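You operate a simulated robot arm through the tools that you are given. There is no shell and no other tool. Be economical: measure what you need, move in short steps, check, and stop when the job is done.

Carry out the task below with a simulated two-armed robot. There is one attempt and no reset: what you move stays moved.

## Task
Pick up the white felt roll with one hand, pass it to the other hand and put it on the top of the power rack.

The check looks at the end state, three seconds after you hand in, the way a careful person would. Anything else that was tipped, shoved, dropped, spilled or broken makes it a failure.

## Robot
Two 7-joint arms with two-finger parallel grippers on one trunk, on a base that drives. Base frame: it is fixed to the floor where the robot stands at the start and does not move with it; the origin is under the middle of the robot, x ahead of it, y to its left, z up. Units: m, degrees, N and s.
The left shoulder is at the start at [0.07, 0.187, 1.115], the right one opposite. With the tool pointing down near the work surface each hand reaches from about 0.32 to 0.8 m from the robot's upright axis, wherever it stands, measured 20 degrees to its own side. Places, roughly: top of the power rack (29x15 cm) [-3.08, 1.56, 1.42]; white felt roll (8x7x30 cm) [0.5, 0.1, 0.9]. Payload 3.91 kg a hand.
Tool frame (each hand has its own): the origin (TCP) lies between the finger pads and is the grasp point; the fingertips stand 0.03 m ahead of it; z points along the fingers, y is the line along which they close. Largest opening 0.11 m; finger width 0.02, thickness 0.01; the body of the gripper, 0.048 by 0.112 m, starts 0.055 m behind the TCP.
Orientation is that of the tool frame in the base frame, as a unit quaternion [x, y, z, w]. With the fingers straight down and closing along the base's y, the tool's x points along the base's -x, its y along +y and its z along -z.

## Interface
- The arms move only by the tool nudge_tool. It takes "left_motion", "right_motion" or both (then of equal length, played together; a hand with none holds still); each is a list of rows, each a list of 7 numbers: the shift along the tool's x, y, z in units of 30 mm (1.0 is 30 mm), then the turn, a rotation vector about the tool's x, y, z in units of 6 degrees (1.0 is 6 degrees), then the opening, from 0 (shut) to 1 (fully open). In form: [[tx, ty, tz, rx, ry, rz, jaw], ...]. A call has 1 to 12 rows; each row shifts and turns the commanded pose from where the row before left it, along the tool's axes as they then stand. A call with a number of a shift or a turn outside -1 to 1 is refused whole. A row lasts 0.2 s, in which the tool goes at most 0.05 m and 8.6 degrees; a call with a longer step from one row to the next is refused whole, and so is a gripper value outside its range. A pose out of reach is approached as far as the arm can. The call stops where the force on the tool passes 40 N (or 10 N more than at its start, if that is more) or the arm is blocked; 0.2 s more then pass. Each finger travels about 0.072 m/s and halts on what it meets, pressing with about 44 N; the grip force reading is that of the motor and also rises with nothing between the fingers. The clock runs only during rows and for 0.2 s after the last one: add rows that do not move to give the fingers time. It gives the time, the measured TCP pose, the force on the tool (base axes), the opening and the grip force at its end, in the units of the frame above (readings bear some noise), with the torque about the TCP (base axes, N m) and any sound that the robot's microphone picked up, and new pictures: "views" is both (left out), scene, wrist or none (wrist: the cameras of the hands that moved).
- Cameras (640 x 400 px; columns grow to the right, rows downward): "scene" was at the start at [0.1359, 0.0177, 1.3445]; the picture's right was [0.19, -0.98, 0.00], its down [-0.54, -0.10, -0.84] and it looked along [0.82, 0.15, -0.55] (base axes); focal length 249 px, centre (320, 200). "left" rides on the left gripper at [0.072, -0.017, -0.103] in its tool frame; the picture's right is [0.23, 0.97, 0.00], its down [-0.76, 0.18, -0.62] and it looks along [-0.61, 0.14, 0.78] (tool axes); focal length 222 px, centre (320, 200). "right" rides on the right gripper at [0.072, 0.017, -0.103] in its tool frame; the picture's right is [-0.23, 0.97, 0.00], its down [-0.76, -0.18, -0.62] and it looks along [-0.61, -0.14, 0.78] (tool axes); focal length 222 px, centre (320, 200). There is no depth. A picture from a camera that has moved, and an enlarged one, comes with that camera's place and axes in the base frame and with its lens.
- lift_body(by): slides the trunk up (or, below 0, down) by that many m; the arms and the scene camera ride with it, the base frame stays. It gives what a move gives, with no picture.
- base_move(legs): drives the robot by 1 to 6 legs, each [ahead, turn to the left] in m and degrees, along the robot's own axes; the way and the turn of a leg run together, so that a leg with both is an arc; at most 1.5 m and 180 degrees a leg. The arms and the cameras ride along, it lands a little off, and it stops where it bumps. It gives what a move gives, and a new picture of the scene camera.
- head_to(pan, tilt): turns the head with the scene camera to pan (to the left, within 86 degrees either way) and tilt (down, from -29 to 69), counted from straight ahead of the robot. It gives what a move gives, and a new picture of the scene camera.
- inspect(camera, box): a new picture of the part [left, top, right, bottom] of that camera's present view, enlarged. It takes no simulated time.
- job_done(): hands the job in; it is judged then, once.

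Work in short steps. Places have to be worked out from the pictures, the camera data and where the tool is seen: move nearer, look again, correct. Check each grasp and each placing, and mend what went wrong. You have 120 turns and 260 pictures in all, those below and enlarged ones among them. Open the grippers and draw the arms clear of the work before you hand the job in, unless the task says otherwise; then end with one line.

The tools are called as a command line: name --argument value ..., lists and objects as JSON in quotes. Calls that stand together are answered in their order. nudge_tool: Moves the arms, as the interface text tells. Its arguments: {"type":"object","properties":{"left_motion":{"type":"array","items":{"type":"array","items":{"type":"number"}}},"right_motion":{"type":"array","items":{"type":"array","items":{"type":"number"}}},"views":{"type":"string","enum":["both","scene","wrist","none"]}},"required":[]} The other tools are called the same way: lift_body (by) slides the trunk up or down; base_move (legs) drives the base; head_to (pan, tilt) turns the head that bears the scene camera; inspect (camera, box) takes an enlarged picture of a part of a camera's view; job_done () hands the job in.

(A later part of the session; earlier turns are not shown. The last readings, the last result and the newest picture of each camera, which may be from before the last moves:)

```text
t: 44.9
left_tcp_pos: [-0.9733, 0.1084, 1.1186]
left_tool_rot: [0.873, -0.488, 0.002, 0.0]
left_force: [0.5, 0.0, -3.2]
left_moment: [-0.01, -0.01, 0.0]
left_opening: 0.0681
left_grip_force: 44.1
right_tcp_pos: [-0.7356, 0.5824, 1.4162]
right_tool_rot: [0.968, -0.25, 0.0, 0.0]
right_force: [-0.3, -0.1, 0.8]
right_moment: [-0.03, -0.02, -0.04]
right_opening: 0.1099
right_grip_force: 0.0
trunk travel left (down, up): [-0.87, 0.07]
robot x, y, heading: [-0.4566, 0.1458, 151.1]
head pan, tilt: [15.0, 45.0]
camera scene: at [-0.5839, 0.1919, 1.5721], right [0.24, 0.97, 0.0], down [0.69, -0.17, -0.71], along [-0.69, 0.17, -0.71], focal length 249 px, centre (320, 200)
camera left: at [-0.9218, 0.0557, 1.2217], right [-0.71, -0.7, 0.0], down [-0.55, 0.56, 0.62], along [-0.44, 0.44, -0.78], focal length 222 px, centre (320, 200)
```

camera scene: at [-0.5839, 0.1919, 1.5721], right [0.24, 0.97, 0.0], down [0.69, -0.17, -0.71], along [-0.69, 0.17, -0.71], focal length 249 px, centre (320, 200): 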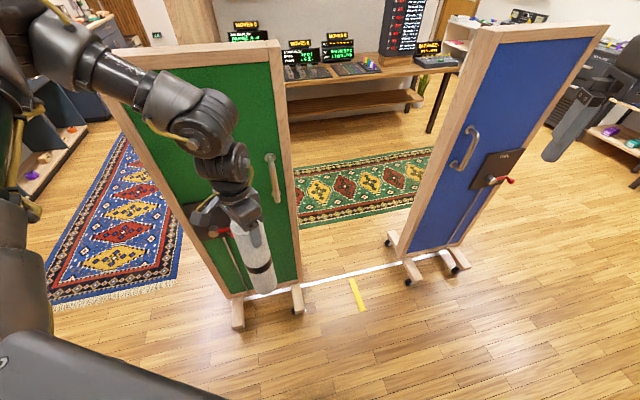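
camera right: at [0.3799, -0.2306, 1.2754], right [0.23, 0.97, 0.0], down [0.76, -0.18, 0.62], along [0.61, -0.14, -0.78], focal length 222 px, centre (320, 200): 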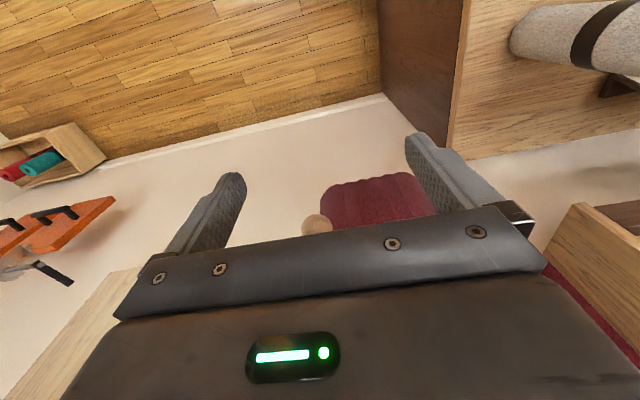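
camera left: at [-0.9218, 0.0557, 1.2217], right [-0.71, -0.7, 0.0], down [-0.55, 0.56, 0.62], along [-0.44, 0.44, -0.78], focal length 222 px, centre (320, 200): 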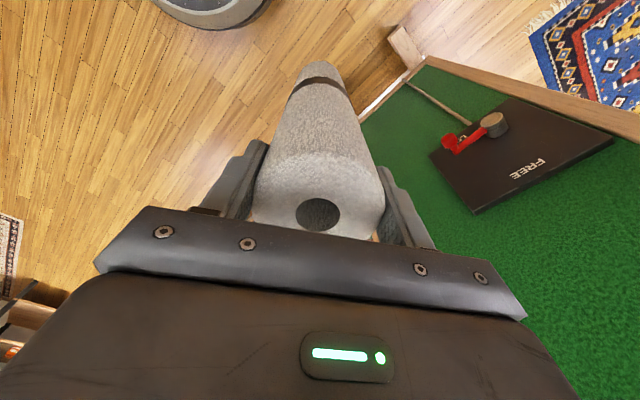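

The roll is now vertical, at robot-frame position [0.43, 0.28]. I'll yaw the right hand about 72° to the left while lowering it, ready to pitch it to horizontal.

nudge_tool --right_motion '[[0, 0, 0.8, 0, 0, -1, 1], [0, 0, 0.8, 0, 0, -1, 1], [0, 0, 0.8, 0, 0, -1, 1], [0, 0, 0.8, 0, 0, -1, 1], [0, 0, 0.8, 0, 0, -1, 1], [0, 0, 0.8, 0, 0, -1, 1], [0, 0, 0.8, 0, 0, -1, 1], [0, 0, 0.8, 0, 0, -1, 1], [0, 0, 0.8, 0, 0, -1, 1], [0, 0, 0.8, 0, 0, -1, 1], [0, 0, 0.8, 0, 0, -1, 1], [0, 0, 0.8, 0, 0, -1, 1]]' --views "scene"

nudge_tool --right_motion '[[0, 0, 0, 0, -1, 0, 1], [0, 0, 0, 0, -1, 0, 1], [0, 0, 0, 0, -1, 0, 1], [0, 0, 0, 0, -1, 0, 1], [0, 0, 0, 0, -1, 0, 1], [0, 0, 0, 0, -1, 0, 1], [0, 0, 0, 0, -1, 0, 1]]' --views "scene"

```text
t: 47.5
left_tcp_pos: [-0.9738, 0.109, 1.119]
left_tool_rot: [0.873, -0.488, 0.002, 0.0]
left_force: [-0.1, -0.7, -3.7]
left_moment: [-0.01, -0.03, -0.02]
left_opening: 0.0683
left_grip_force: 44.4
right_tcp_pos: [-0.7355, 0.582, 1.1289]
right_tool_rot: [0.93, 0.368, -0.001, 0.0]
right_force: [-0.3, -0.1, 0.3]
right_moment: [0.02, 0.0, 0.0]
right_opening: 0.1098
right_grip_force: 0.1
trunk travel left (down, up): [-0.87, 0.07]
robot x, y, heading: [-0.4597, 0.1449, 151.4]
head pan, tilt: [15.0, 45.0]
camera scene: at [-0.5833, 0.192, 1.5721], right [0.24, 0.97, 0.0], down [0.69, -0.17, -0.71], along [-0.69, 0.17, -0.71], focal length 249 px, centre (320, 200)
```

scene: 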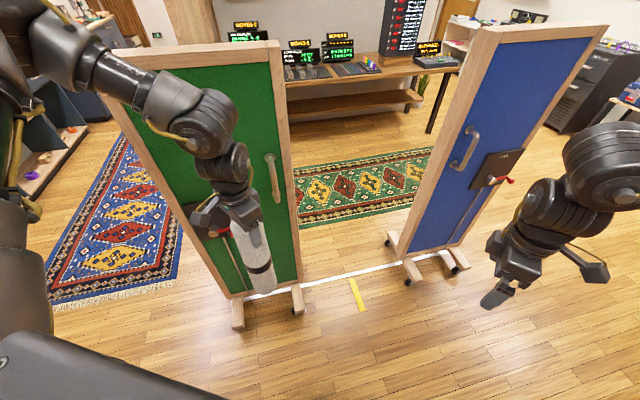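

```text
t: 49.1
left_tcp_pos: [-0.9733, 0.1086, 1.1184]
left_tool_rot: [0.873, -0.487, 0.001, 0.001]
left_force: [-0.1, -0.1, -3.6]
left_moment: [-0.01, 0.01, -0.02]
left_opening: 0.0681
left_grip_force: 43.5
right_tcp_pos: [-0.7337, 0.5804, 1.1281]
right_tool_rot: [0.868, 0.343, -0.335, 0.132]
right_force: [-0.3, -0.3, 0.3]
right_moment: [0.01, 0.03, 0.0]
right_opening: 0.11
right_grip_force: 0.1
trunk travel left (down, up): [-0.87, 0.07]
robot x, y, heading: [-0.4612, 0.1474, 151.5]
head pan, tilt: [15.0, 45.0]
camera scene: at [-0.5815, 0.192, 1.5723], right [0.24, 0.97, 0.0], down [0.69, -0.17, -0.71], along [-0.69, 0.17, -0.71], focal length 249 px, centre (320, 200)
```

scene: 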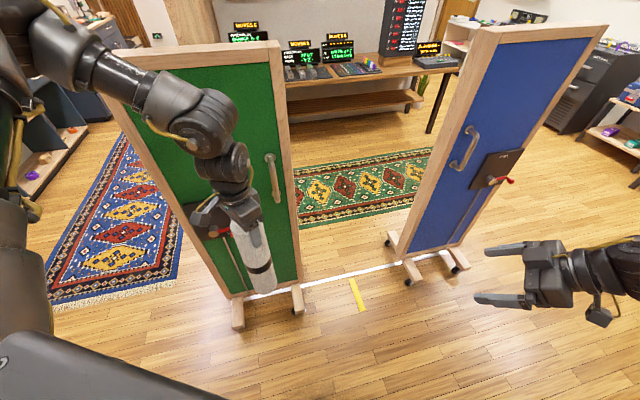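

Both steps went cleanly with no reach warning. I'll finish the pitch to horizontal (48° more).

nudge_tool --right_motion '[[0, 0, 0, 0, -1, 0, 1], [0, 0, 0, 0, -1, 0, 1], [0, 0, 0, 0, -1, 0, 1], [0, 0, 0, 0, -1, 0, 1], [0, 0, 0, 0, -1, 0, 1], [0, 0, 0, 0, -1, 0, 1], [0, 0, 0, 0, -1, 0, 1], [0, 0, 0, 0, -1, 0, 1]]'

```text
t: 50.9
left_tcp_pos: [-0.9731, 0.1088, 1.1188]
left_tool_rot: [0.873, -0.488, 0.002, 0.0]
left_force: [0.7, 0.8, -3.8]
left_moment: [0.01, -0.03, 0.01]
left_opening: 0.0681
left_grip_force: 43.7
right_tcp_pos: [-0.7327, 0.5826, 1.1281]
right_tool_rot: [-0.657, -0.259, 0.659, -0.26]
right_force: [0.4, 0.4, -0.4]
right_moment: [-0.02, 0.0, -0.01]
right_opening: 0.1099
right_grip_force: 0.1
trunk travel left (down, up): [-0.87, 0.07]
robot x, y, heading: [-0.4565, 0.1456, 151.4]
head pan, tilt: [15.0, 45.0]
camera scene: at [-0.5825, 0.1918, 1.5722], right [0.24, 0.97, 0.0], down [0.69, -0.17, -0.71], along [-0.69, 0.17, -0.71], focal length 249 px, centre (320, 200)
camera right: at [-0.6471, 0.6402, 1.0564], right [0.67, -0.71, 0.23], down [0.33, 0.56, 0.76], along [-0.67, -0.43, 0.61], focal length 222 px, centre (320, 200)
```

scene: 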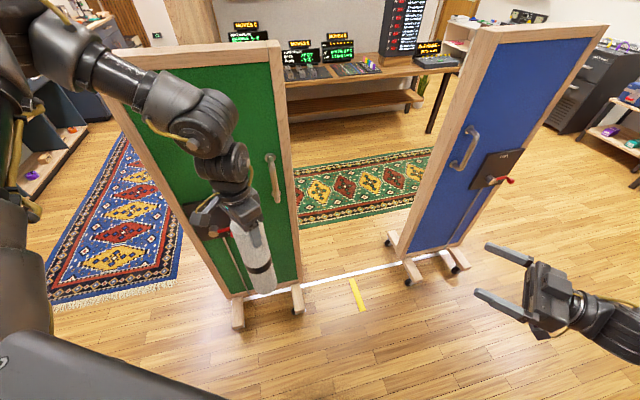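
right: 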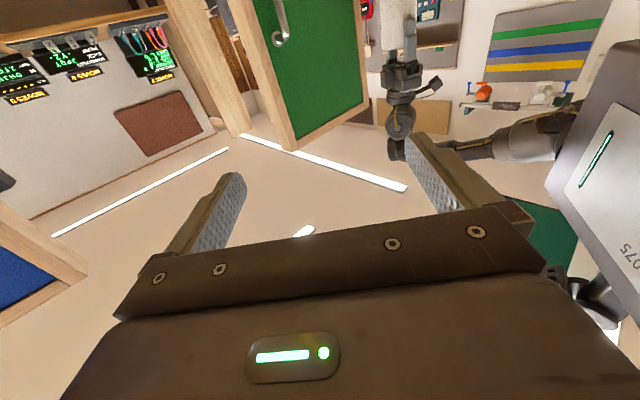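

The right tool is horizontal. Relative to it the roll is 0.50 m ahead and 0.18 m along +y. I'll line up and stop about 0.2 m short, at grasp height z of about 0.985.

nudge_tool --right_motion '[[0.4, 0.5, 0.6, 0, 0, 0, 1], [0.4, 0.5, 0.6, 0, 0, 0, 1], [0.4, 0.5, 0.6, 0, 0, 0, 1], [0.4, 0.5, 0.6, 0, 0, 0, 1], [0.4, 0.5, 0.8, 0, 0, 0, 1], [0.4, 0.5, 0.8, 0, 0, 0, 1], [0.4, 0.5, 0.8, 0, 0, 0, 1], [0.4, 0.5, 0.8, 0, 0, 0, 1], [0.4, 0.5, 0.8, 0, 0, 0, 1], [0.4, 0.5, 0.8, 0, 0, 0, 1], [0.4, 0.5, 0.8, 0, 0, 0, 1], [0.4, 0.57, 0.8, 0, 0, 0, 1]]'

```text
t: 53.5
left_tcp_pos: [-0.9736, 0.1077, 1.1191]
left_tool_rot: [0.873, -0.488, 0.001, 0.0]
left_force: [0.2, -0.2, -3.6]
left_moment: [0.0, -0.01, 0.01]
left_opening: 0.0681
left_grip_force: 43.9
right_tcp_pos: [-0.8032, 0.267, 0.984]
right_tool_rot: [0.658, 0.26, -0.657, 0.26]
right_force: [0.8, -0.4, 0.6]
right_moment: [0.03, 0.01, 0.03]
right_opening: 0.11
right_grip_force: 0.1
trunk travel left (down, up): [-0.87, 0.07]
robot x, y, heading: [-0.4624, 0.1461, 151.2]
head pan, tilt: [15.0, 45.0]
camera scene: at [-0.5833, 0.1898, 1.5722], right [0.24, 0.97, 0.0], down [0.69, -0.17, -0.71], along [-0.69, 0.17, -0.71], focal length 249 px, centre (320, 200)
camera right: at [-0.7159, 0.325, 0.913], right [0.67, -0.71, 0.23], down [0.33, 0.55, 0.76], along [-0.67, -0.43, 0.61], focal length 222 px, centre (320, 200)
```

scene: 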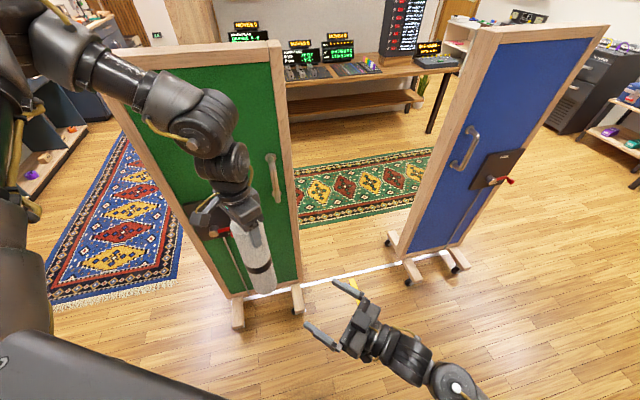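
right: 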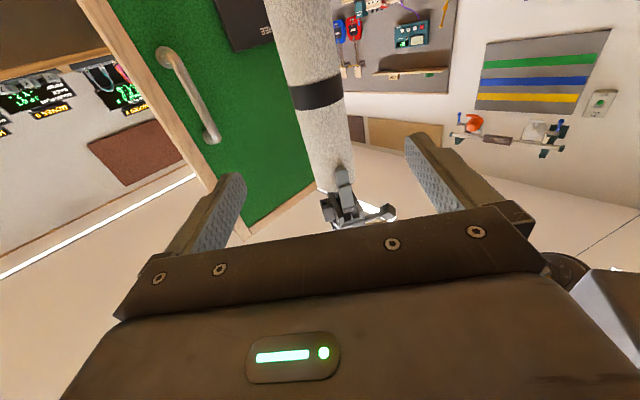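

The roll sits centred between the right fingers, 0.23 m ahead. I'll advance straight in with the jaw open.

nudge_tool --right_motion '[[0, 0, 0.8, 0, 0, 0, 1], [0, 0, 0.8, 0, 0, 0, 1], [0, 0, 0.8, 0, 0, 0, 1], [0, 0, 0.8, 0, 0, 0, 1], [0, 0, 0.8, 0, 0, 0, 1]]'

```text
t: 54.7
left_tcp_pos: [-0.9729, 0.1082, 1.118]
left_tool_rot: [0.873, -0.487, 0.002, 0.0]
left_force: [-0.4, -0.1, -3.8]
left_moment: [-0.01, -0.01, -0.02]
left_opening: 0.0681
left_grip_force: 44.2
right_tcp_pos: [-0.8902, 0.1872, 0.9851]
right_tool_rot: [0.658, 0.259, -0.658, 0.259]
right_force: [-1.2, -0.3, 1.1]
right_moment: [-0.01, 0.01, 0.03]
right_opening: 0.1098
right_grip_force: 0.2
trunk travel left (down, up): [-0.87, 0.07]
robot x, y, heading: [-0.4569, 0.1451, 151.6]
head pan, tilt: [15.0, 45.0]
camera scene: at [-0.5841, 0.1899, 1.5721], right [0.24, 0.97, 0.0], down [0.69, -0.17, -0.71], along [-0.69, 0.17, -0.71], focal length 249 px, centre (320, 200)
camera right: at [-0.8036, 0.2441, 0.9132], right [0.67, -0.71, 0.23], down [0.33, 0.55, 0.76], along [-0.67, -0.43, 0.61], focal length 222 px, centre (320, 200)
```

scene: 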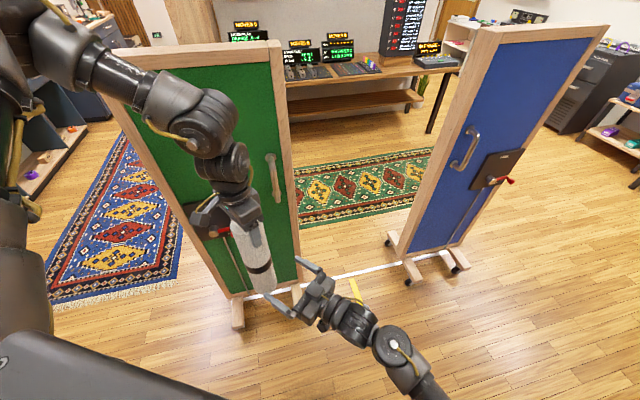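
right: 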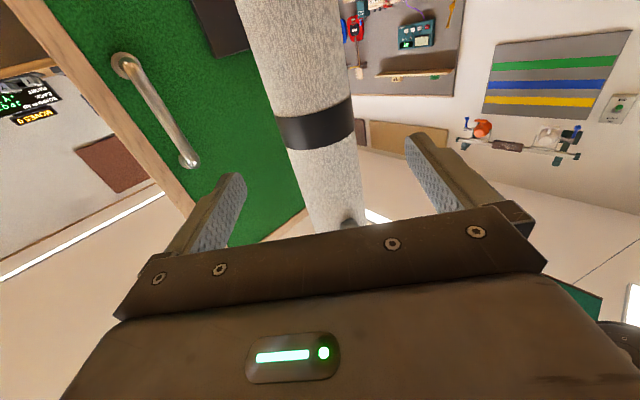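

Still centred, with about 0.114 m to go. I'll continue until the roll is at the TCP.

nudge_tool --right_motion '[[0, 0, 0.75, 0, 0, 0, 1], [0, 0, 0.75, 0, 0, 0, 1], [0, 0, 0.75, 0, 0, 0, 1], [0, 0, 0.75, 0, 0, 0, 1], [0, 0, 0.75, 0, 0, 0, 1]]'

```text
t: 56.1
left_tcp_pos: [-0.9734, 0.1083, 1.1192]
left_tool_rot: [0.873, -0.488, 0.002, 0.0]
left_force: [0.5, 0.6, -3.2]
left_moment: [-0.03, -0.02, 0.0]
left_opening: 0.0684
left_grip_force: 44.0
right_tcp_pos: [-0.9598, 0.1459, 0.9419]
right_tool_rot: [0.682, 0.265, -0.638, 0.238]
right_force: [0.4, -0.1, 0.3]
right_moment: [-0.01, 0.01, -0.03]
right_opening: 0.11
right_grip_force: 0.0
trunk travel left (down, up): [-0.87, 0.07]
robot x, y, heading: [-0.4579, 0.1474, 151.2]
head pan, tilt: [15.0, 45.0]
stopped in row 5 (right hand): the arm was blocked; the commanded pose is now the measured one
camera scene: at [-0.5828, 0.1913, 1.5722], right [0.24, 0.97, 0.0], down [0.69, -0.17, -0.71], along [-0.69, 0.17, -0.71], focal length 249 px, centre (320, 200)
camera right: at [-0.8694, 0.205, 0.8779], right [0.64, -0.74, 0.21], down [0.31, 0.5, 0.81], along [-0.7, -0.45, 0.55], focal length 222 px, centre (320, 200)
```

scene: 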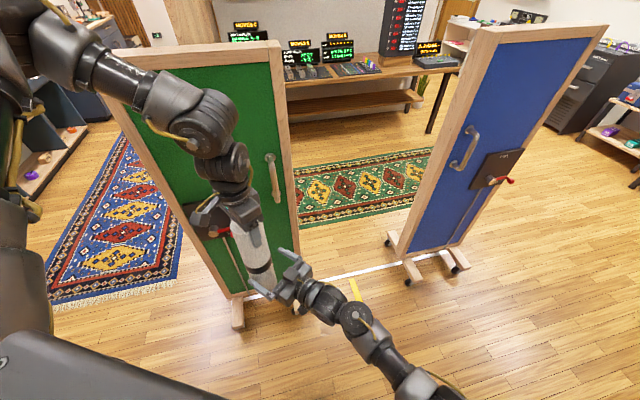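
right: 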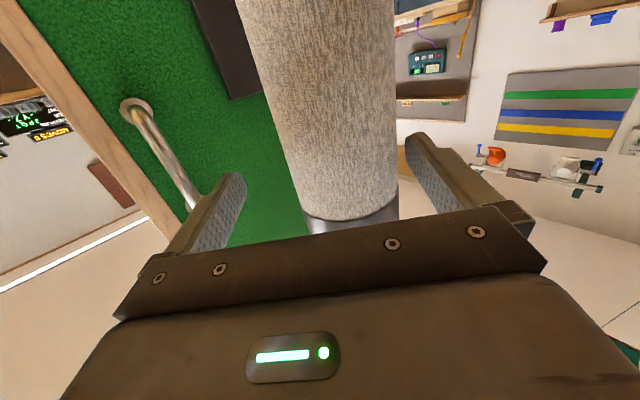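

The right arm stopped about 4 cm short, probably at its own limit, since the tool force is near zero. I'll raise and level the right hand, then bring the left hand with the roll to it.

nudge_tool --right_motion '[[-0.6, 0, 0, 0, -0.35, 0, 1], [-0.6, 0, 0, 0, -0.35, 0, 1], [0, 0, 0, 0, 0, 0, 1], [0, 0, 0, 0, 0, 0, 1], [0, 0, 0, 0, 0, 0, 1], [0, 0, 0, 0, 0, 0, 1]]' --left_motion '[[0, 0, 0, 0, 0, 0, 0], [0, 0, 0, 0, 0, 0, 0], [-0.21, -0.26, 0, 0, 0, 0, 0], [-0.21, -0.26, 0, 0, 0, 0, 0], [-0.21, -0.26, 0, 0, 0, 0, 0], [-0.21, -0.26, 0, 0, 0, 0, 0]]'

```text
t: 57.5
left_tcp_pos: [-0.9598, 0.1474, 1.1191]
left_tool_rot: [0.872, -0.489, 0.001, 0.0]
left_force: [0.2, 0.6, -3.8]
left_moment: [-0.01, -0.02, 0.0]
left_opening: 0.0682
left_grip_force: 44.3
right_tcp_pos: [-0.9616, 0.1442, 0.9774]
right_tool_rot: [-0.66, -0.256, 0.662, -0.247]
right_force: [0.0, 0.2, -0.8]
right_moment: [-0.03, -0.02, 0.0]
right_opening: 0.1097
right_grip_force: 0.1
trunk travel left (down, up): [-0.87, 0.07]
robot x, y, heading: [-0.4568, 0.149, 151.4]
head pan, tilt: [15.0, 45.0]
camera scene: at [-0.5833, 0.1916, 1.5721], right [0.24, 0.97, 0.0], down [0.69, -0.17, -0.71], along [-0.69, 0.17, -0.71], focal length 249 px, centre (320, 200)
camera right: at [-0.8744, 0.2008, 0.9052], right [0.65, -0.73, 0.21], down [0.35, 0.54, 0.77], along [-0.67, -0.42, 0.61], focal length 222 px, centre (320, 200)
camera left: at [-0.9082, 0.0933, 1.2218], right [-0.71, -0.7, 0.0], down [-0.55, 0.56, 0.62], along [-0.44, 0.44, -0.78], focal length 222 px, centre (320, 200)
```

scene: 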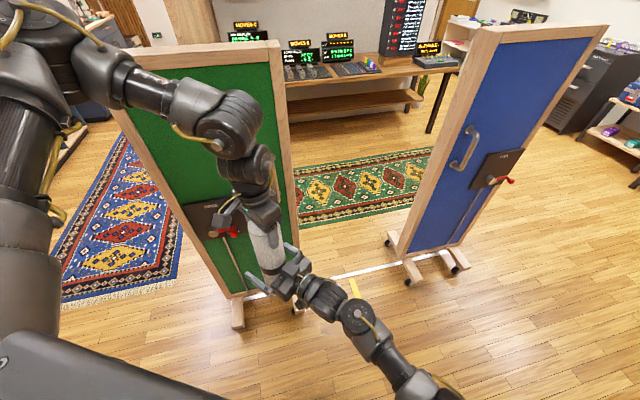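
right: 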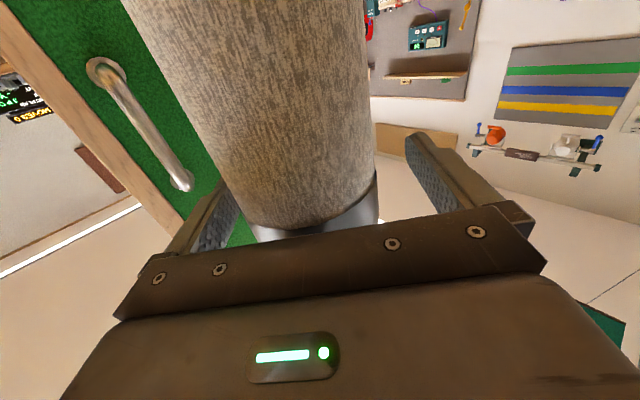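
left: 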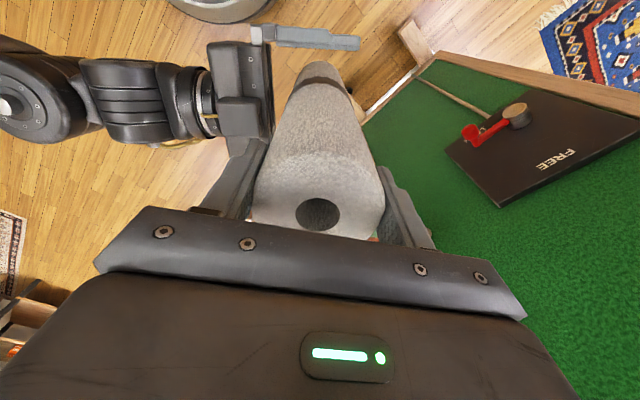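

The roll is centred in the right jaw, within about 4 mm by the readings. I'll close the right gripper while the left still holds.

nudge_tool --right_motion '[[0, 0, 0, 0, 0, 0, 0.8], [0, 0, 0, 0, 0, 0, 0.65], [0, 0, 0, 0, 0, 0, 0.5], [0, 0, 0, 0, 0, 0, 0], [0, 0, 0, 0, 0, 0, 0], [0, 0, 0, 0, 0, 0, 0]]'

```text
t: 58.9
left_tcp_pos: [-0.9591, 0.1456, 1.1186]
left_tool_rot: [0.873, -0.488, 0.004, 0.0]
left_force: [23.4, -19.3, 5.4]
left_moment: [-0.68, -1.69, -0.65]
left_opening: 0.0682
left_grip_force: 43.8
right_tcp_pos: [-0.9624, 0.1448, 0.9763]
right_tool_rot: [-0.661, -0.255, 0.662, -0.246]
right_force: [-22.9, 18.9, -5.7]
right_moment: [-2.06, -1.61, 0.68]
right_opening: 0.0703
right_grip_force: 44.7
trunk travel left (down, up): [-0.87, 0.07]
robot x, y, heading: [-0.4555, 0.1496, 151.2]
head pan, tilt: [15.0, 45.0]
camera scene: at [-0.5829, 0.1911, 1.5722], right [0.24, 0.97, 0.0], down [0.69, -0.17, -0.71], along [-0.69, 0.17, -0.71], focal length 249 px, centre (320, 200)
camera right: at [-0.8744, 0.2014, 0.9049], right [0.65, -0.73, 0.22], down [0.35, 0.54, 0.77], along [-0.68, -0.42, 0.61], focal length 222 px, centre (320, 200)
```

scene: 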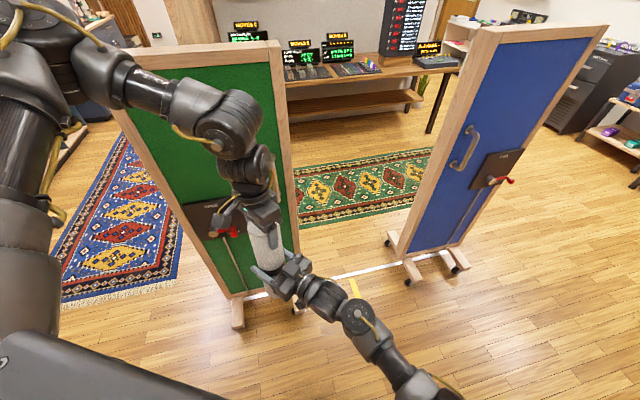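
right: 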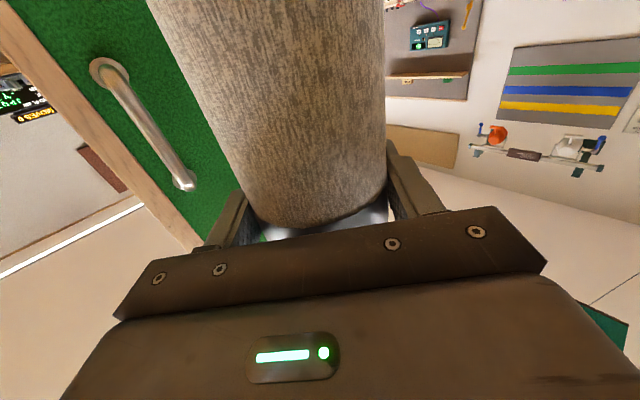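

Both hands hold it, but there is about 30 N of internal force. I'll ease the right hand by about 2 mm along its −y.

nudge_tool --right_motion '[[0, -0.07, 0, 0, 0, 0, 0], [0, 0, 0, 0, 0, 0, 0]]' --views "none"

```text
t: 59.5
left_tcp_pos: [-0.9591, 0.1455, 1.1193]
left_tool_rot: [0.874, -0.487, 0.003, -0.001]
left_force: [16.2, -14.7, 2.1]
left_moment: [-0.74, -1.81, -0.17]
left_opening: 0.0681
left_grip_force: 44.2
right_tcp_pos: [-0.9635, 0.1448, 0.9764]
right_tool_rot: [-0.66, -0.256, 0.662, -0.247]
right_force: [-16.2, 14.3, -2.4]
right_moment: [-1.29, -0.55, 0.19]
right_opening: 0.0706
right_grip_force: 44.5
trunk travel left (down, up): [-0.87, 0.07]
robot x, y, heading: [-0.4602, 0.1485, 150.9]
head pan, tilt: [15.0, 45.0]
```

That helped. One more ease of about 3.5 mm.

nudge_tool --right_motion '[[0, -0.12, 0, 0, 0, 0, 0], [0, 0, 0, 0, 0, 0, 0]]' --views "none"

```text
t: 60.1
left_tcp_pos: [-0.9615, 0.1472, 1.1189]
left_tool_rot: [0.873, -0.487, 0.0, -0.001]
left_force: [4.7, -1.8, -3.4]
left_moment: [-0.27, -1.04, 0.64]
left_opening: 0.0683
left_grip_force: 44.0
right_tcp_pos: [-0.9654, 0.1468, 0.9767]
right_tool_rot: [-0.659, -0.259, 0.662, -0.248]
right_force: [-3.1, 2.0, 0.5]
right_moment: [-0.04, 0.56, -0.6]
right_opening: 0.0704
right_grip_force: 43.6
trunk travel left (down, up): [-0.87, 0.07]
robot x, y, heading: [-0.4538, 0.1465, 151.1]
head pan, tilt: [15.0, 45.0]
```

The forces are nearly balanced. I'll open the left hand and draw it straight up off the roll.

nudge_tool --left_motion '[[0, 0, 0, 0, 0, 0, 0.3], [0, 0, 0, 0, 0, 0, 1], [0, 0, 0, 0, 0, 0, 1], [0, 0, 0, 0, 0, 0, 1], [0, 0, -0.7, 0, 0, 0, 1], [0, 0, -0.7, 0, 0, 0, 1], [0, 0, -0.7, 0, 0, 0, 1], [0, 0, -0.7, 0, 0, 0, 1]]'

```text
t: 61.9
left_tcp_pos: [-0.9581, 0.146, 1.2026]
left_tool_rot: [0.873, -0.489, 0.001, 0.0]
left_force: [0.6, 0.6, -0.1]
left_moment: [0.05, 0.01, 0.03]
left_opening: 0.1102
left_grip_force: 0.0
right_tcp_pos: [-0.9659, 0.1482, 0.9775]
right_tool_rot: [-0.659, -0.257, 0.662, -0.248]
right_force: [-0.2, 0.5, 0.3]
right_moment: [0.03, 0.03, 0.0]
right_opening: 0.0701
right_grip_force: 44.4
trunk travel left (down, up): [-0.87, 0.07]
robot x, y, heading: [-0.4576, 0.1457, 151.2]
head pan, tilt: [15.0, 45.0]
camera scene: at [-0.5817, 0.191, 1.5722], right [0.24, 0.97, 0.0], down [0.69, -0.17, -0.71], along [-0.69, 0.17, -0.71], focal length 249 px, centre (320, 200)
camera left: at [-0.9068, 0.0925, 1.3067], right [-0.71, -0.7, 0.0], down [-0.55, 0.56, 0.62], along [-0.44, 0.44, -0.78], focal length 222 px, centre (320, 200)
```

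scene: 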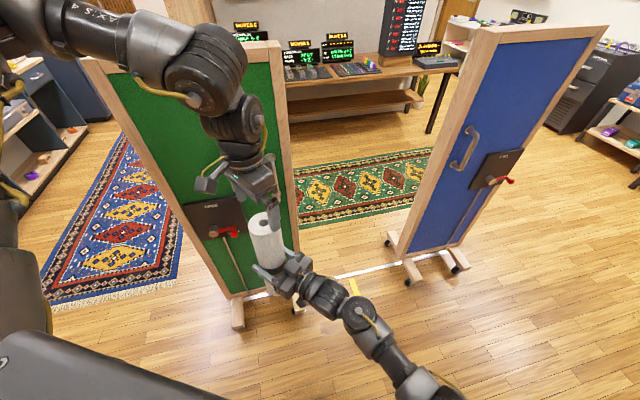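
left: 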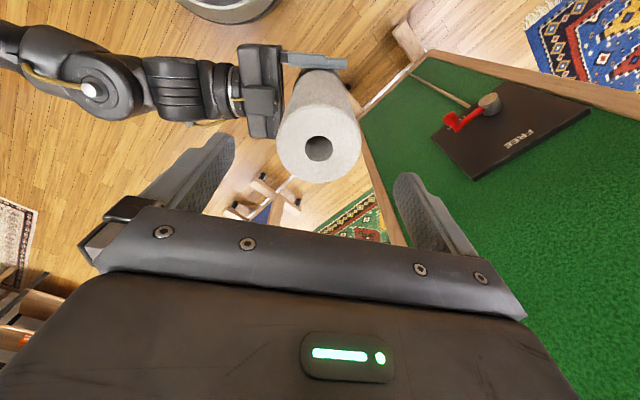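

The right hand alone holds the roll. I'll withdraw the right hand to its own side and move the left hand outward.

nudge_tool --right_motion '[[0, 0, -0.8, 0, 0, 0, 0], [0, 0, -0.8, 0, 0, 0, 0], [0, 0, -0.8, 0, 0, 0, 0], [0, 0, -0.8, 0, 0, 0, 0], [0, 0, -0.8, 0, 0, 0, 0], [0, 0, -0.8, 0, 0, 0, 0], [0, 0, -0.8, 0, 0, 0, 0], [0, 0, -0.8, 0, 0, 0, 0]]' --left_motion '[[0, 0, -0.3, 0, 0, 0, 1], [0, 0, -0.3, 0, 0, 0, 1], [0, 0, 0, 0, 0, 0, 1], [0, 0, 0, 0, 0, 0, 1], [0.4, 0.7, 0, 0, 0, 0, 1], [0.4, 0.7, 0, 0, 0, 0, 1], [0.4, 0.7, 0, 0, 0, 0, 1], [0.4, 0.7, 0, 0, 0, 0, 1]]'

```text
t: 63.7
left_tcp_pos: [-1.0045, 0.0608, 1.2207]
left_tool_rot: [0.873, -0.488, 0.001, -0.001]
left_force: [0.5, -0.3, -0.3]
left_moment: [0.01, 0.04, -0.02]
left_opening: 0.11
left_grip_force: 0.0
right_tcp_pos: [-0.8211, 0.2748, 0.9787]
right_tool_rot: [-0.658, -0.257, 0.662, -0.25]
right_force: [0.0, 0.0, -3.6]
right_moment: [0.0, 0.05, -0.02]
right_opening: 0.0703
right_grip_force: 43.5
trunk travel left (down, up): [-0.87, 0.07]
robot x, y, heading: [-0.4584, 0.1407, 150.9]
head pan, tilt: [15.0, 45.0]
camera scene: at [-0.5815, 0.1905, 1.5723], right [0.24, 0.97, 0.0], down [0.69, -0.17, -0.71], along [-0.69, 0.17, -0.71], focal length 249 px, centre (320, 200)
camera right: at [-0.7341, 0.3312, 0.9069], right [0.65, -0.73, 0.21], down [0.35, 0.54, 0.76], along [-0.67, -0.42, 0.61], focal length 222 px, centre (320, 200)
camera left: at [-0.9523, 0.0069, 1.3238], right [-0.71, -0.7, 0.0], down [-0.55, 0.56, 0.62], along [-0.44, 0.44, -0.78], focal length 222 px, centre (320, 200)
```

scene: 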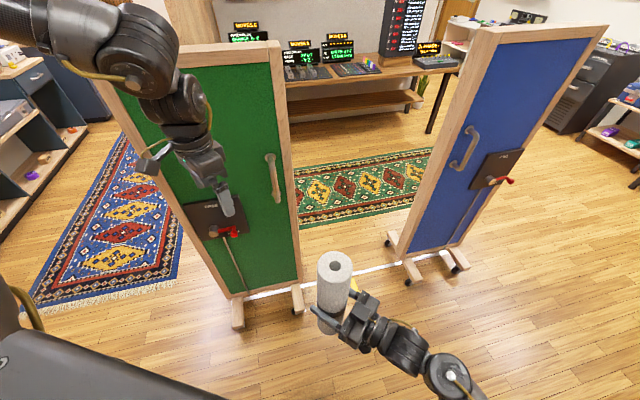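
right: 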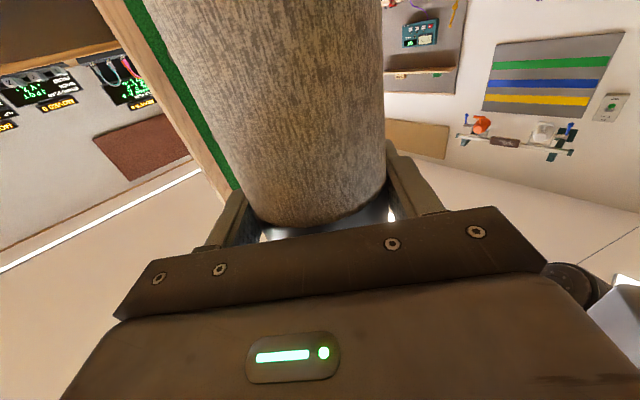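
left: 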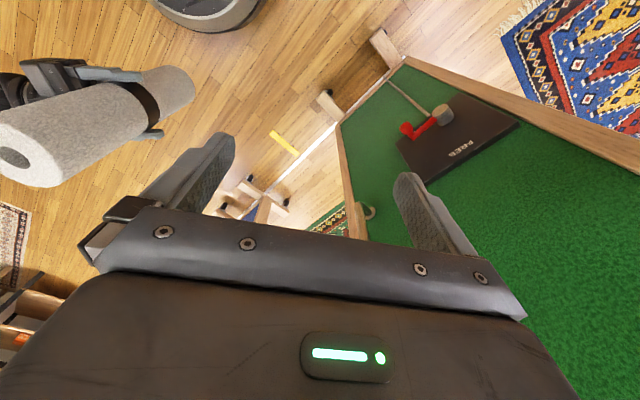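

Handoff complete: the right hand carries 3.6 N. Now I'll drive around the outside of the blue panel, first turning to heading about 91° and going ahead.

base_move --legs '[[0, -60]]'

head_to --pan 0 --tilt 25

```text
t: 66.8
left_tcp_pos: [-0.8037, 0.5806, 1.221]
left_tool_rot: [-0.51, 0.86, -0.001, 0.0]
left_force: [-0.2, 0.8, 0.8]
left_moment: [0.02, 0.02, -0.01]
left_opening: 0.1101
left_grip_force: 0.0
right_tcp_pos: [-0.5272, 0.5257, 0.9784]
right_tool_rot: [0.698, -0.109, -0.698, -0.117]
right_force: [-0.1, 0.0, -3.1]
right_moment: [0.0, 0.01, 0.01]
right_opening: 0.0699
right_grip_force: 43.8
trunk travel left (down, up): [-0.87, 0.07]
robot x, y, heading: [-0.456, 0.1454, 91.1]
head pan, tilt: [15.0, 45.0]
camera scene: at [-0.4832, 0.2764, 1.5722], right [0.96, 0.28, 0.0], down [0.2, -0.68, -0.71], along [-0.19, 0.68, -0.71], focal length 249 px, centre (320, 200)
```

scene: 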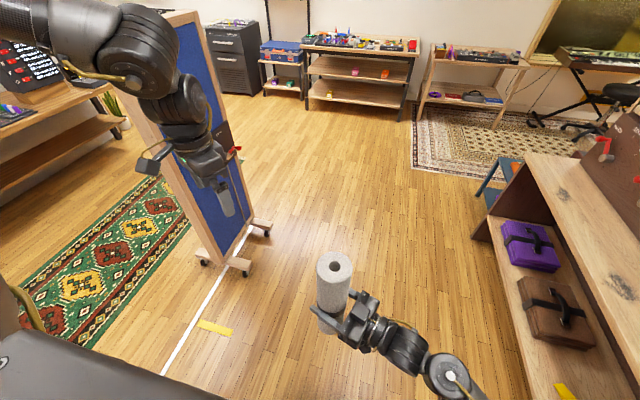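

```text
t: 67.6
left_tcp_pos: [-0.8024, 0.5808, 1.2197]
left_tool_rot: [-0.51, 0.86, -0.001, -0.001]
left_force: [-1.2, 0.9, 0.6]
left_moment: [0.0, 0.0, 0.05]
left_opening: 0.1099
left_grip_force: 0.1
right_tcp_pos: [-0.5275, 0.5263, 0.9781]
right_tool_rot: [-0.698, 0.109, 0.698, 0.117]
right_force: [0.3, -0.4, -3.1]
right_moment: [-0.01, -0.02, 0.03]
right_opening: 0.0697
right_grip_force: 43.9
trunk travel left (down, up): [-0.87, 0.07]
robot x, y, heading: [-0.4565, 0.1457, 91.0]
head pan, tilt: [0.0, 25.0]
camera scene: at [-0.4619, 0.2905, 1.6027], right [1.0, 0.02, 0.0], down [0.01, -0.42, -0.91], along [-0.02, 0.91, -0.42], focal length 249 px, centre (320, 200)
```

scene: 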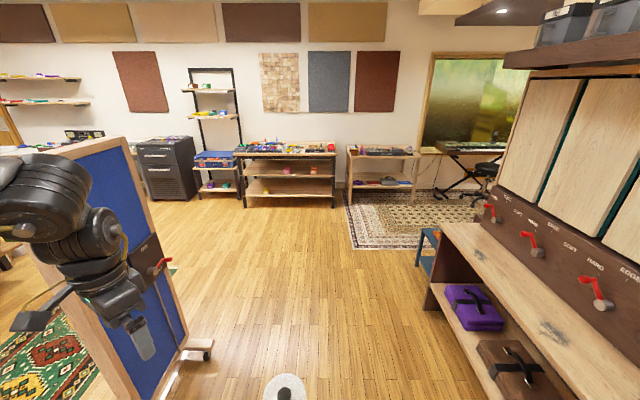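

The way ahead is clear: the blue panel is about 0.9 m to my left and the bench about 0.85 m to my right. I'll drive ahead 1.95 m.

base_move --legs '[[1.0, 0], [0.95, 0]]'

head_to --pan 80 --tilt 25

```text
t: 77.4
left_tcp_pos: [-0.8394, 2.536, 1.2205]
left_tool_rot: [-0.51, 0.86, -0.001, -0.001]
left_force: [-0.4, -1.0, -0.2]
left_moment: [0.02, -0.04, 0.01]
left_opening: 0.1101
left_grip_force: 0.0
right_tcp_pos: [-0.5632, 2.4817, 0.9783]
right_tool_rot: [-0.698, 0.109, 0.698, 0.117]
right_force: [0.2, 0.2, -3.8]
right_moment: [0.03, 0.01, -0.01]
right_opening: 0.0692
right_grip_force: 44.1
trunk travel left (down, up): [-0.87, 0.07]
robot x, y, heading: [-0.4943, 2.1025, 90.9]
head pan, tilt: [0.0, 25.0]
camera scene: at [-0.4985, 2.2455, 1.6028], right [1.0, 0.02, 0.0], down [0.01, -0.42, -0.91], along [-0.01, 0.91, -0.42], focal length 249 px, centre (320, 200)
```

scene: 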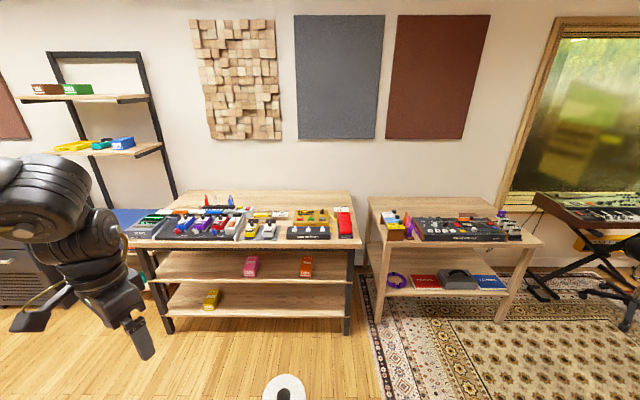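

```text
t: 78.9
left_tcp_pos: [-0.84, 2.5368, 1.22]
left_tool_rot: [-0.51, 0.86, -0.002, -0.001]
left_force: [-0.4, 0.2, 0.3]
left_moment: [-0.02, -0.01, -0.03]
left_opening: 0.1101
left_grip_force: 0.1
right_tcp_pos: [-0.5631, 2.4827, 0.9781]
right_tool_rot: [0.698, -0.109, -0.698, -0.118]
right_force: [0.5, -0.2, -2.8]
right_moment: [0.0, 0.02, 0.02]
right_opening: 0.0693
right_grip_force: 43.9
trunk travel left (down, up): [-0.87, 0.07]
robot x, y, heading: [-0.4941, 2.0987, 91.0]
head pan, tilt: [80.0, 25.0]
camera scene: at [-0.588, 2.1685, 1.6028], right [0.16, 0.99, 0.0], down [0.42, -0.07, -0.91], along [-0.89, 0.14, -0.42], focal length 249 px, centre (320, 200)
```

scene: 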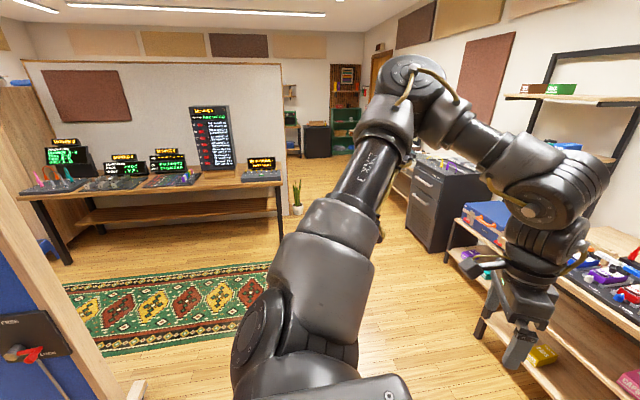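

The rack stands on the table ahead-left, and the view agrees with the given [-3.08, 1.56, 1.42]. I'll turn to heading about 176° and drive past the blue panel's end with good clearance.

base_move --legs '[[0, 85]]'

head_to --pan 15 --tilt 30

```text
t: 82.9
left_tcp_pos: [-0.9604, 1.8016, 1.2201]
left_tool_rot: [0.955, -0.297, 0.001, 0.0]
left_force: [-0.3, -0.3, 0.4]
left_moment: [0.02, -0.01, 0.02]
left_opening: 0.11
left_grip_force: 0.1
right_tcp_pos: [-0.8793, 2.0725, 0.9783]
right_tool_rot: [-0.591, -0.387, 0.596, -0.381]
right_force: [-0.1, -1.0, -3.7]
right_moment: [-0.02, -0.02, -0.01]
right_opening: 0.0694
right_grip_force: 43.5
trunk travel left (down, up): [-0.87, 0.07]
robot x, y, heading: [-0.4937, 2.1019, 175.1]
head pan, tilt: [80.0, 25.0]
camera scene: at [-0.57, 2.0187, 1.6028], right [-0.97, 0.26, 0.0], down [0.11, 0.41, -0.91], along [-0.23, -0.88, -0.42], focal length 249 px, centre (320, 200)
```

scene: 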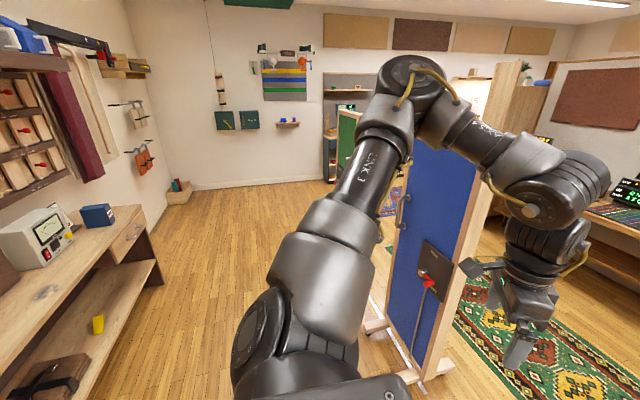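

```text
t: 84.3
left_tcp_pos: [-0.9611, 1.8012, 1.2208]
left_tool_rot: [0.955, -0.297, 0.001, -0.001]
left_force: [-0.8, 0.5, 0.1]
left_moment: [0.02, -0.05, -0.01]
left_opening: 0.1099
left_grip_force: 0.2
right_tcp_pos: [-0.8801, 2.0704, 0.9788]
right_tool_rot: [-0.591, -0.388, 0.597, -0.38]
right_force: [-0.3, -1.5, -3.4]
right_moment: [-0.01, 0.06, -0.02]
right_opening: 0.0696
right_grip_force: 44.0
trunk travel left (down, up): [-0.87, 0.07]
robot x, y, heading: [-0.4977, 2.1043, 174.8]
head pan, tilt: [15.0, 30.0]
camera scene: at [-0.6354, 2.0913, 1.5948], right [-0.18, 0.98, 0.0], down [0.49, 0.09, -0.87], along [-0.85, -0.15, -0.5], focal length 249 px, centre (320, 200)
```

scene: 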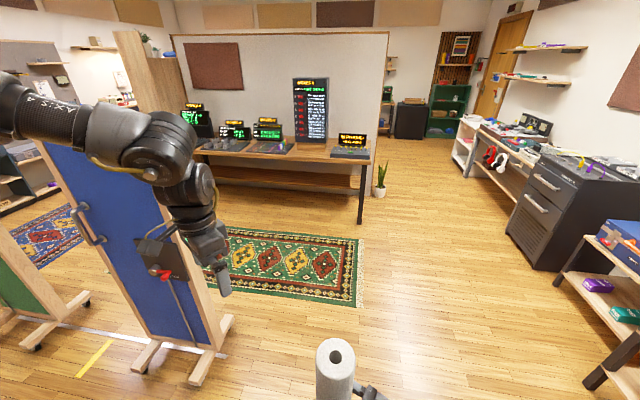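

The blue panel's nearest foot is at about [-1.19, 1.32], well clear of my line at y of about 2.15. I'll drive 1.45 m ahead.

base_move --legs '[[0.75, 0], [0.7, 0]]'

```text
t: 91.8
left_tcp_pos: [-2.4053, 1.9252, 1.2209]
left_tool_rot: [0.955, -0.297, 0.002, -0.001]
left_force: [0.0, -1.3, -0.1]
left_moment: [0.0, 0.0, -0.03]
left_opening: 0.1101
left_grip_force: 0.1
right_tcp_pos: [-2.324, 2.195, 0.9785]
right_tool_rot: [-0.591, -0.387, 0.596, -0.381]
right_force: [0.5, 0.2, -3.0]
right_moment: [-0.01, 0.03, 0.02]
right_opening: 0.0689
right_grip_force: 44.3
trunk travel left (down, up): [-0.87, 0.07]
robot x, y, heading: [-1.9371, 2.2276, 174.9]
head pan, tilt: [15.0, 30.0]
camera scene: at [-2.0789, 2.2148, 1.5949], right [-0.17, 0.98, 0.0], down [0.49, 0.09, -0.87], along [-0.85, -0.15, -0.5], focal length 249 px, centre (320, 200)
```

scene: 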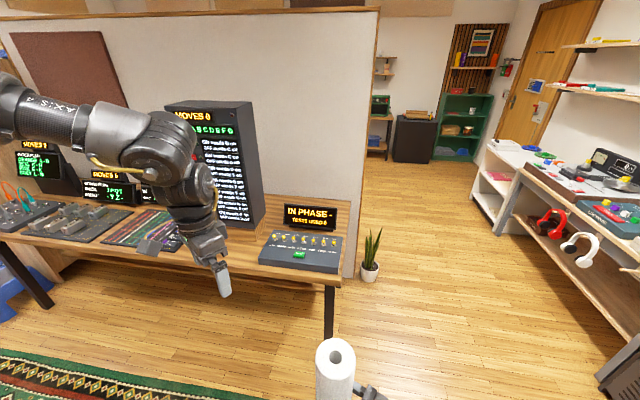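

I'm near the table's right end with the rack ahead-left. Before approaching, I'll shift the right hand forward and to its own side while raising it.

nudge_tool --right_motion '[[-0.5, -0.6, -0.57, 0, 0, 0, 0], [-0.5, -0.6, -0.57, 0, 0, 0, 0], [-0.5, -0.6, -0.57, 0, 0, 0, 0], [-0.5, -0.6, -0.57, 0, 0, 0, 0], [-0.5, -0.6, -0.57, 0, 0, 0, 0], [-0.5, -0.6, -0.57, 0, 0, 0, 0], [-0.5, -0.6, -0.57, 0, 0, 0, 0], [-0.5, -0.6, -0.57, 0, 0, 0, 0], [-0.5, -0.6, -0.57, 0, 0, 0, 0], [-0.5, -0.6, -0.57, 0, 0, 0, 0]]' --views "scene"

nudge_tool --right_motion '[[-0.6, 0, 0, 1, 0, 0, 0], [-0.6, 0, 0, 1, 0, 0, 0], [-0.6, 0, 0, 1, 0, 0, 0], [-0.6, 0, 0, 1, 0, 0, 0], [-0.6, 0, 0, 1, 0, 0, 0], [-0.6, 0, 0, 1, 0, 0, 0]]' --views "scene"

```text
t: 94.0
left_tcp_pos: [-2.4052, 1.9273, 1.2214]
left_tool_rot: [0.955, -0.298, 0.002, 0.0]
left_force: [-0.9, -0.3, 0.5]
left_moment: [-0.01, 0.01, -0.04]
left_opening: 0.1099
left_grip_force: 0.1
right_tcp_pos: [-2.4174, 2.425, 1.1291]
right_tool_rot: [-0.591, -0.387, 0.596, -0.382]
right_force: [0.6, 0.4, -3.0]
right_moment: [-0.05, 0.03, 0.03]
right_opening: 0.0694
right_grip_force: 43.9
trunk travel left (down, up): [-0.87, 0.07]
robot x, y, heading: [-1.9407, 2.2253, 174.9]
head pan, tilt: [15.0, 30.0]
camera scene: at [-2.08, 2.2161, 1.5947], right [-0.17, 0.98, 0.0], down [0.49, 0.09, -0.87], along [-0.85, -0.15, -0.5], focal length 249 px, centre (320, 200)
```

scene: 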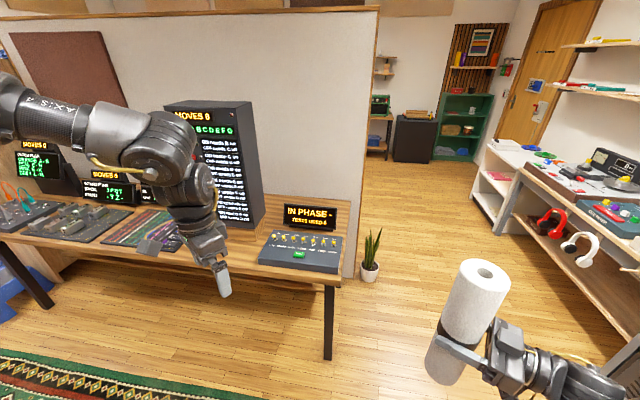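

```text
t: 95.4
left_tcp_pos: [-2.4049, 1.9252, 1.2209]
left_tool_rot: [0.954, -0.298, 0.001, -0.001]
left_force: [0.0, -0.3, 0.2]
left_moment: [0.01, 0.0, -0.01]
left_opening: 0.11
left_grip_force: 0.1
right_tcp_pos: [-2.4161, 2.422, 1.2385]
right_tool_rot: [-0.681, -0.182, 0.687, -0.178]
right_force: [0.1, -0.2, -3.9]
right_moment: [0.01, 0.0, -0.02]
right_opening: 0.0694
right_grip_force: 43.9
trunk travel left (down, up): [-0.87, 0.07]
robot x, y, heading: [-1.9418, 2.2257, 175.2]
head pan, tilt: [15.0, 30.0]
camera scene: at [-2.0802, 2.2142, 1.5947], right [-0.17, 0.98, 0.0], down [0.49, 0.09, -0.87], along [-0.85, -0.15, -0.5], focal length 249 px, centre (320, 200)
```

scene: 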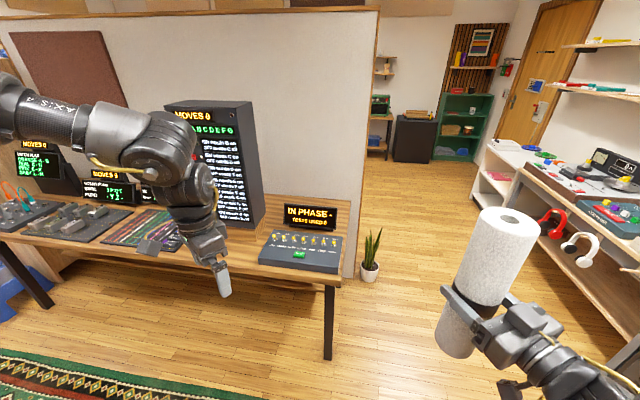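

Good. The hand points about 35° left of forward. I'll keep raising it, with a small forward extension.

nudge_tool --right_motion '[[-0.9, 0, 0.2, 0, 0, 0, 0], [-0.9, 0, 0.2, 0, 0, 0, 0], [-0.9, 0, 0.2, 0, 0, 0, 0], [-0.9, 0, 0.2, 0, 0, 0, 0], [-0.9, 0, 0.2, 0, 0, 0, 0], [-0.9, 0, 0.2, 0, 0, 0, 0], [-0.9, 0, 0.2, 0, 0, 0, 0], [-0.9, 0, 0.2, 0, 0, 0, 0], [-0.9, 0, 0.2, 0, 0, 0, 0], [-0.9, 0, 0.2, 0, 0, 0, 0]]' --views "scene"

lift_body --by 0.068

```text
t: 97.6
left_tcp_pos: [-2.4056, 1.9244, 1.2202]
left_tool_rot: [0.955, -0.297, 0.0, -0.001]
left_force: [0.0, -0.8, -0.2]
left_moment: [0.02, -0.02, -0.04]
left_opening: 0.1101
left_grip_force: 0.1
right_tcp_pos: [-2.4647, 2.3918, 1.5083]
right_tool_rot: [-0.68, -0.183, 0.687, -0.178]
right_force: [-0.2, 0.1, -3.8]
right_moment: [-0.03, 0.0, -0.07]
right_opening: 0.069
right_grip_force: 43.9
trunk travel left (down, up): [-0.87, 0.07]
robot x, y, heading: [-1.9367, 2.2279, 175.0]
head pan, tilt: [15.0, 30.0]
camera scene: at [-2.0799, 2.2143, 1.5947], right [-0.17, 0.98, 0.0], down [0.49, 0.09, -0.87], along [-0.85, -0.15, -0.5], focal length 249 px, centre (320, 200)
```

scene: 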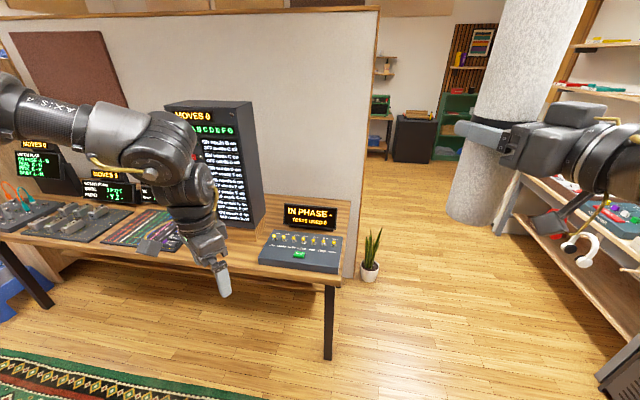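

```text
t: 98.7
left_tcp_pos: [-2.4055, 1.9259, 1.2887]
left_tool_rot: [0.955, -0.298, 0.003, 0.0]
left_force: [-0.1, 0.7, -0.2]
left_moment: [0.01, 0.0, 0.0]
left_opening: 0.11
left_grip_force: 0.2
right_tcp_pos: [-2.465, 2.3936, 1.5761]
right_tool_rot: [-0.681, -0.183, 0.687, -0.179]
right_force: [0.1, 0.1, -3.7]
right_moment: [-0.02, 0.02, 0.02]
right_opening: 0.069
right_grip_force: 44.0
trunk travel left (down, up): [-0.938, 0.002]
robot x, y, heading: [-1.9351, 2.2245, 175.0]
head pan, tilt: [15.0, 30.0]
```

The roll bottom is now at about z 1.45. I'll raise the hand 5 cm more and look closely at the rack to measure its top.

nudge_tool --right_motion '[[-0.85, 0, 0, 0, 0, 0, 0], [-0.85, 0, 0, 0, 0, 0, 0], [0, 0, 0, 0, 0, 0, 0]]' --views "none"

head_to --pan 35 --tilt 20

inspect --camera "scene" --box '[240, 80, 480, 230]'

```text
t: 99.5
left_tcp_pos: [-2.4069, 1.9261, 1.2884]
left_tool_rot: [0.955, -0.298, 0.002, 0.0]
left_force: [-0.3, 0.7, 0.4]
left_moment: [-0.01, 0.0, -0.02]
left_opening: 0.1099
left_grip_force: 0.1
right_tcp_pos: [-2.464, 2.3932, 1.6278]
right_tool_rot: [-0.68, -0.184, 0.687, -0.18]
right_force: [-0.4, -0.2, -3.2]
right_moment: [0.03, 0.02, 0.0]
right_opening: 0.0692
right_grip_force: 44.5
trunk travel left (down, up): [-0.938, 0.002]
robot x, y, heading: [-1.936, 2.2267, 174.9]
head pan, tilt: [15.0, 30.0]
```

```text
t: 100.3
left_tcp_pos: [-2.4053, 1.9269, 1.2882]
left_tool_rot: [0.955, -0.297, 0.002, -0.001]
left_force: [0.1, -0.2, 0.0]
left_moment: [0.01, 0.0, 0.0]
left_opening: 0.1099
left_grip_force: 0.0
right_tcp_pos: [-2.4634, 2.3931, 1.6282]
right_tool_rot: [-0.68, -0.184, 0.686, -0.18]
right_force: [-0.1, -0.3, -3.0]
right_moment: [-0.02, 0.02, -0.01]
right_opening: 0.0689
right_grip_force: 44.0
trunk travel left (down, up): [-0.938, 0.002]
robot x, y, heading: [-1.9395, 2.2217, 175.5]
head pan, tilt: [35.0, 20.0]
camera scene: at [-2.0716, 2.1847, 1.6788], right [-0.5, 0.87, 0.0], down [0.3, 0.17, -0.94], along [-0.81, -0.47, -0.34], focal length 249 px, centre (320, 200)
```

scene: 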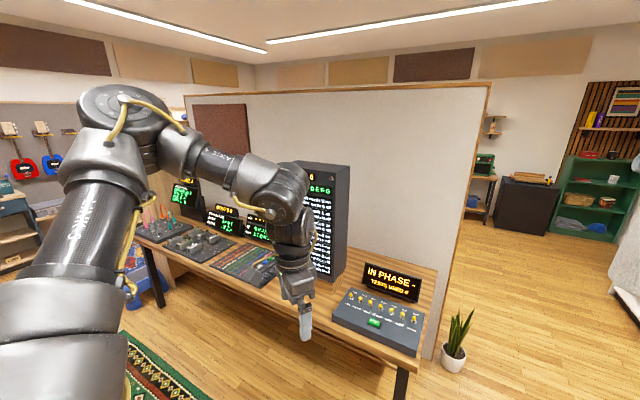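

```text
2.67 times, centred on (360, 155) of scene
camera zoom: at [-2.0716, 2.1847, 1.6788], right [-0.5, 0.87, 0.0], down [0.3, 0.17, -0.94], along [-0.81, -0.47, -0.34], focal length 665 px, centre (213, 320)
```

zoom: 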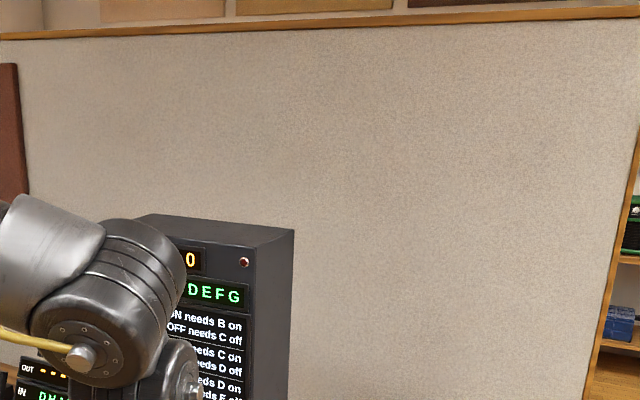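

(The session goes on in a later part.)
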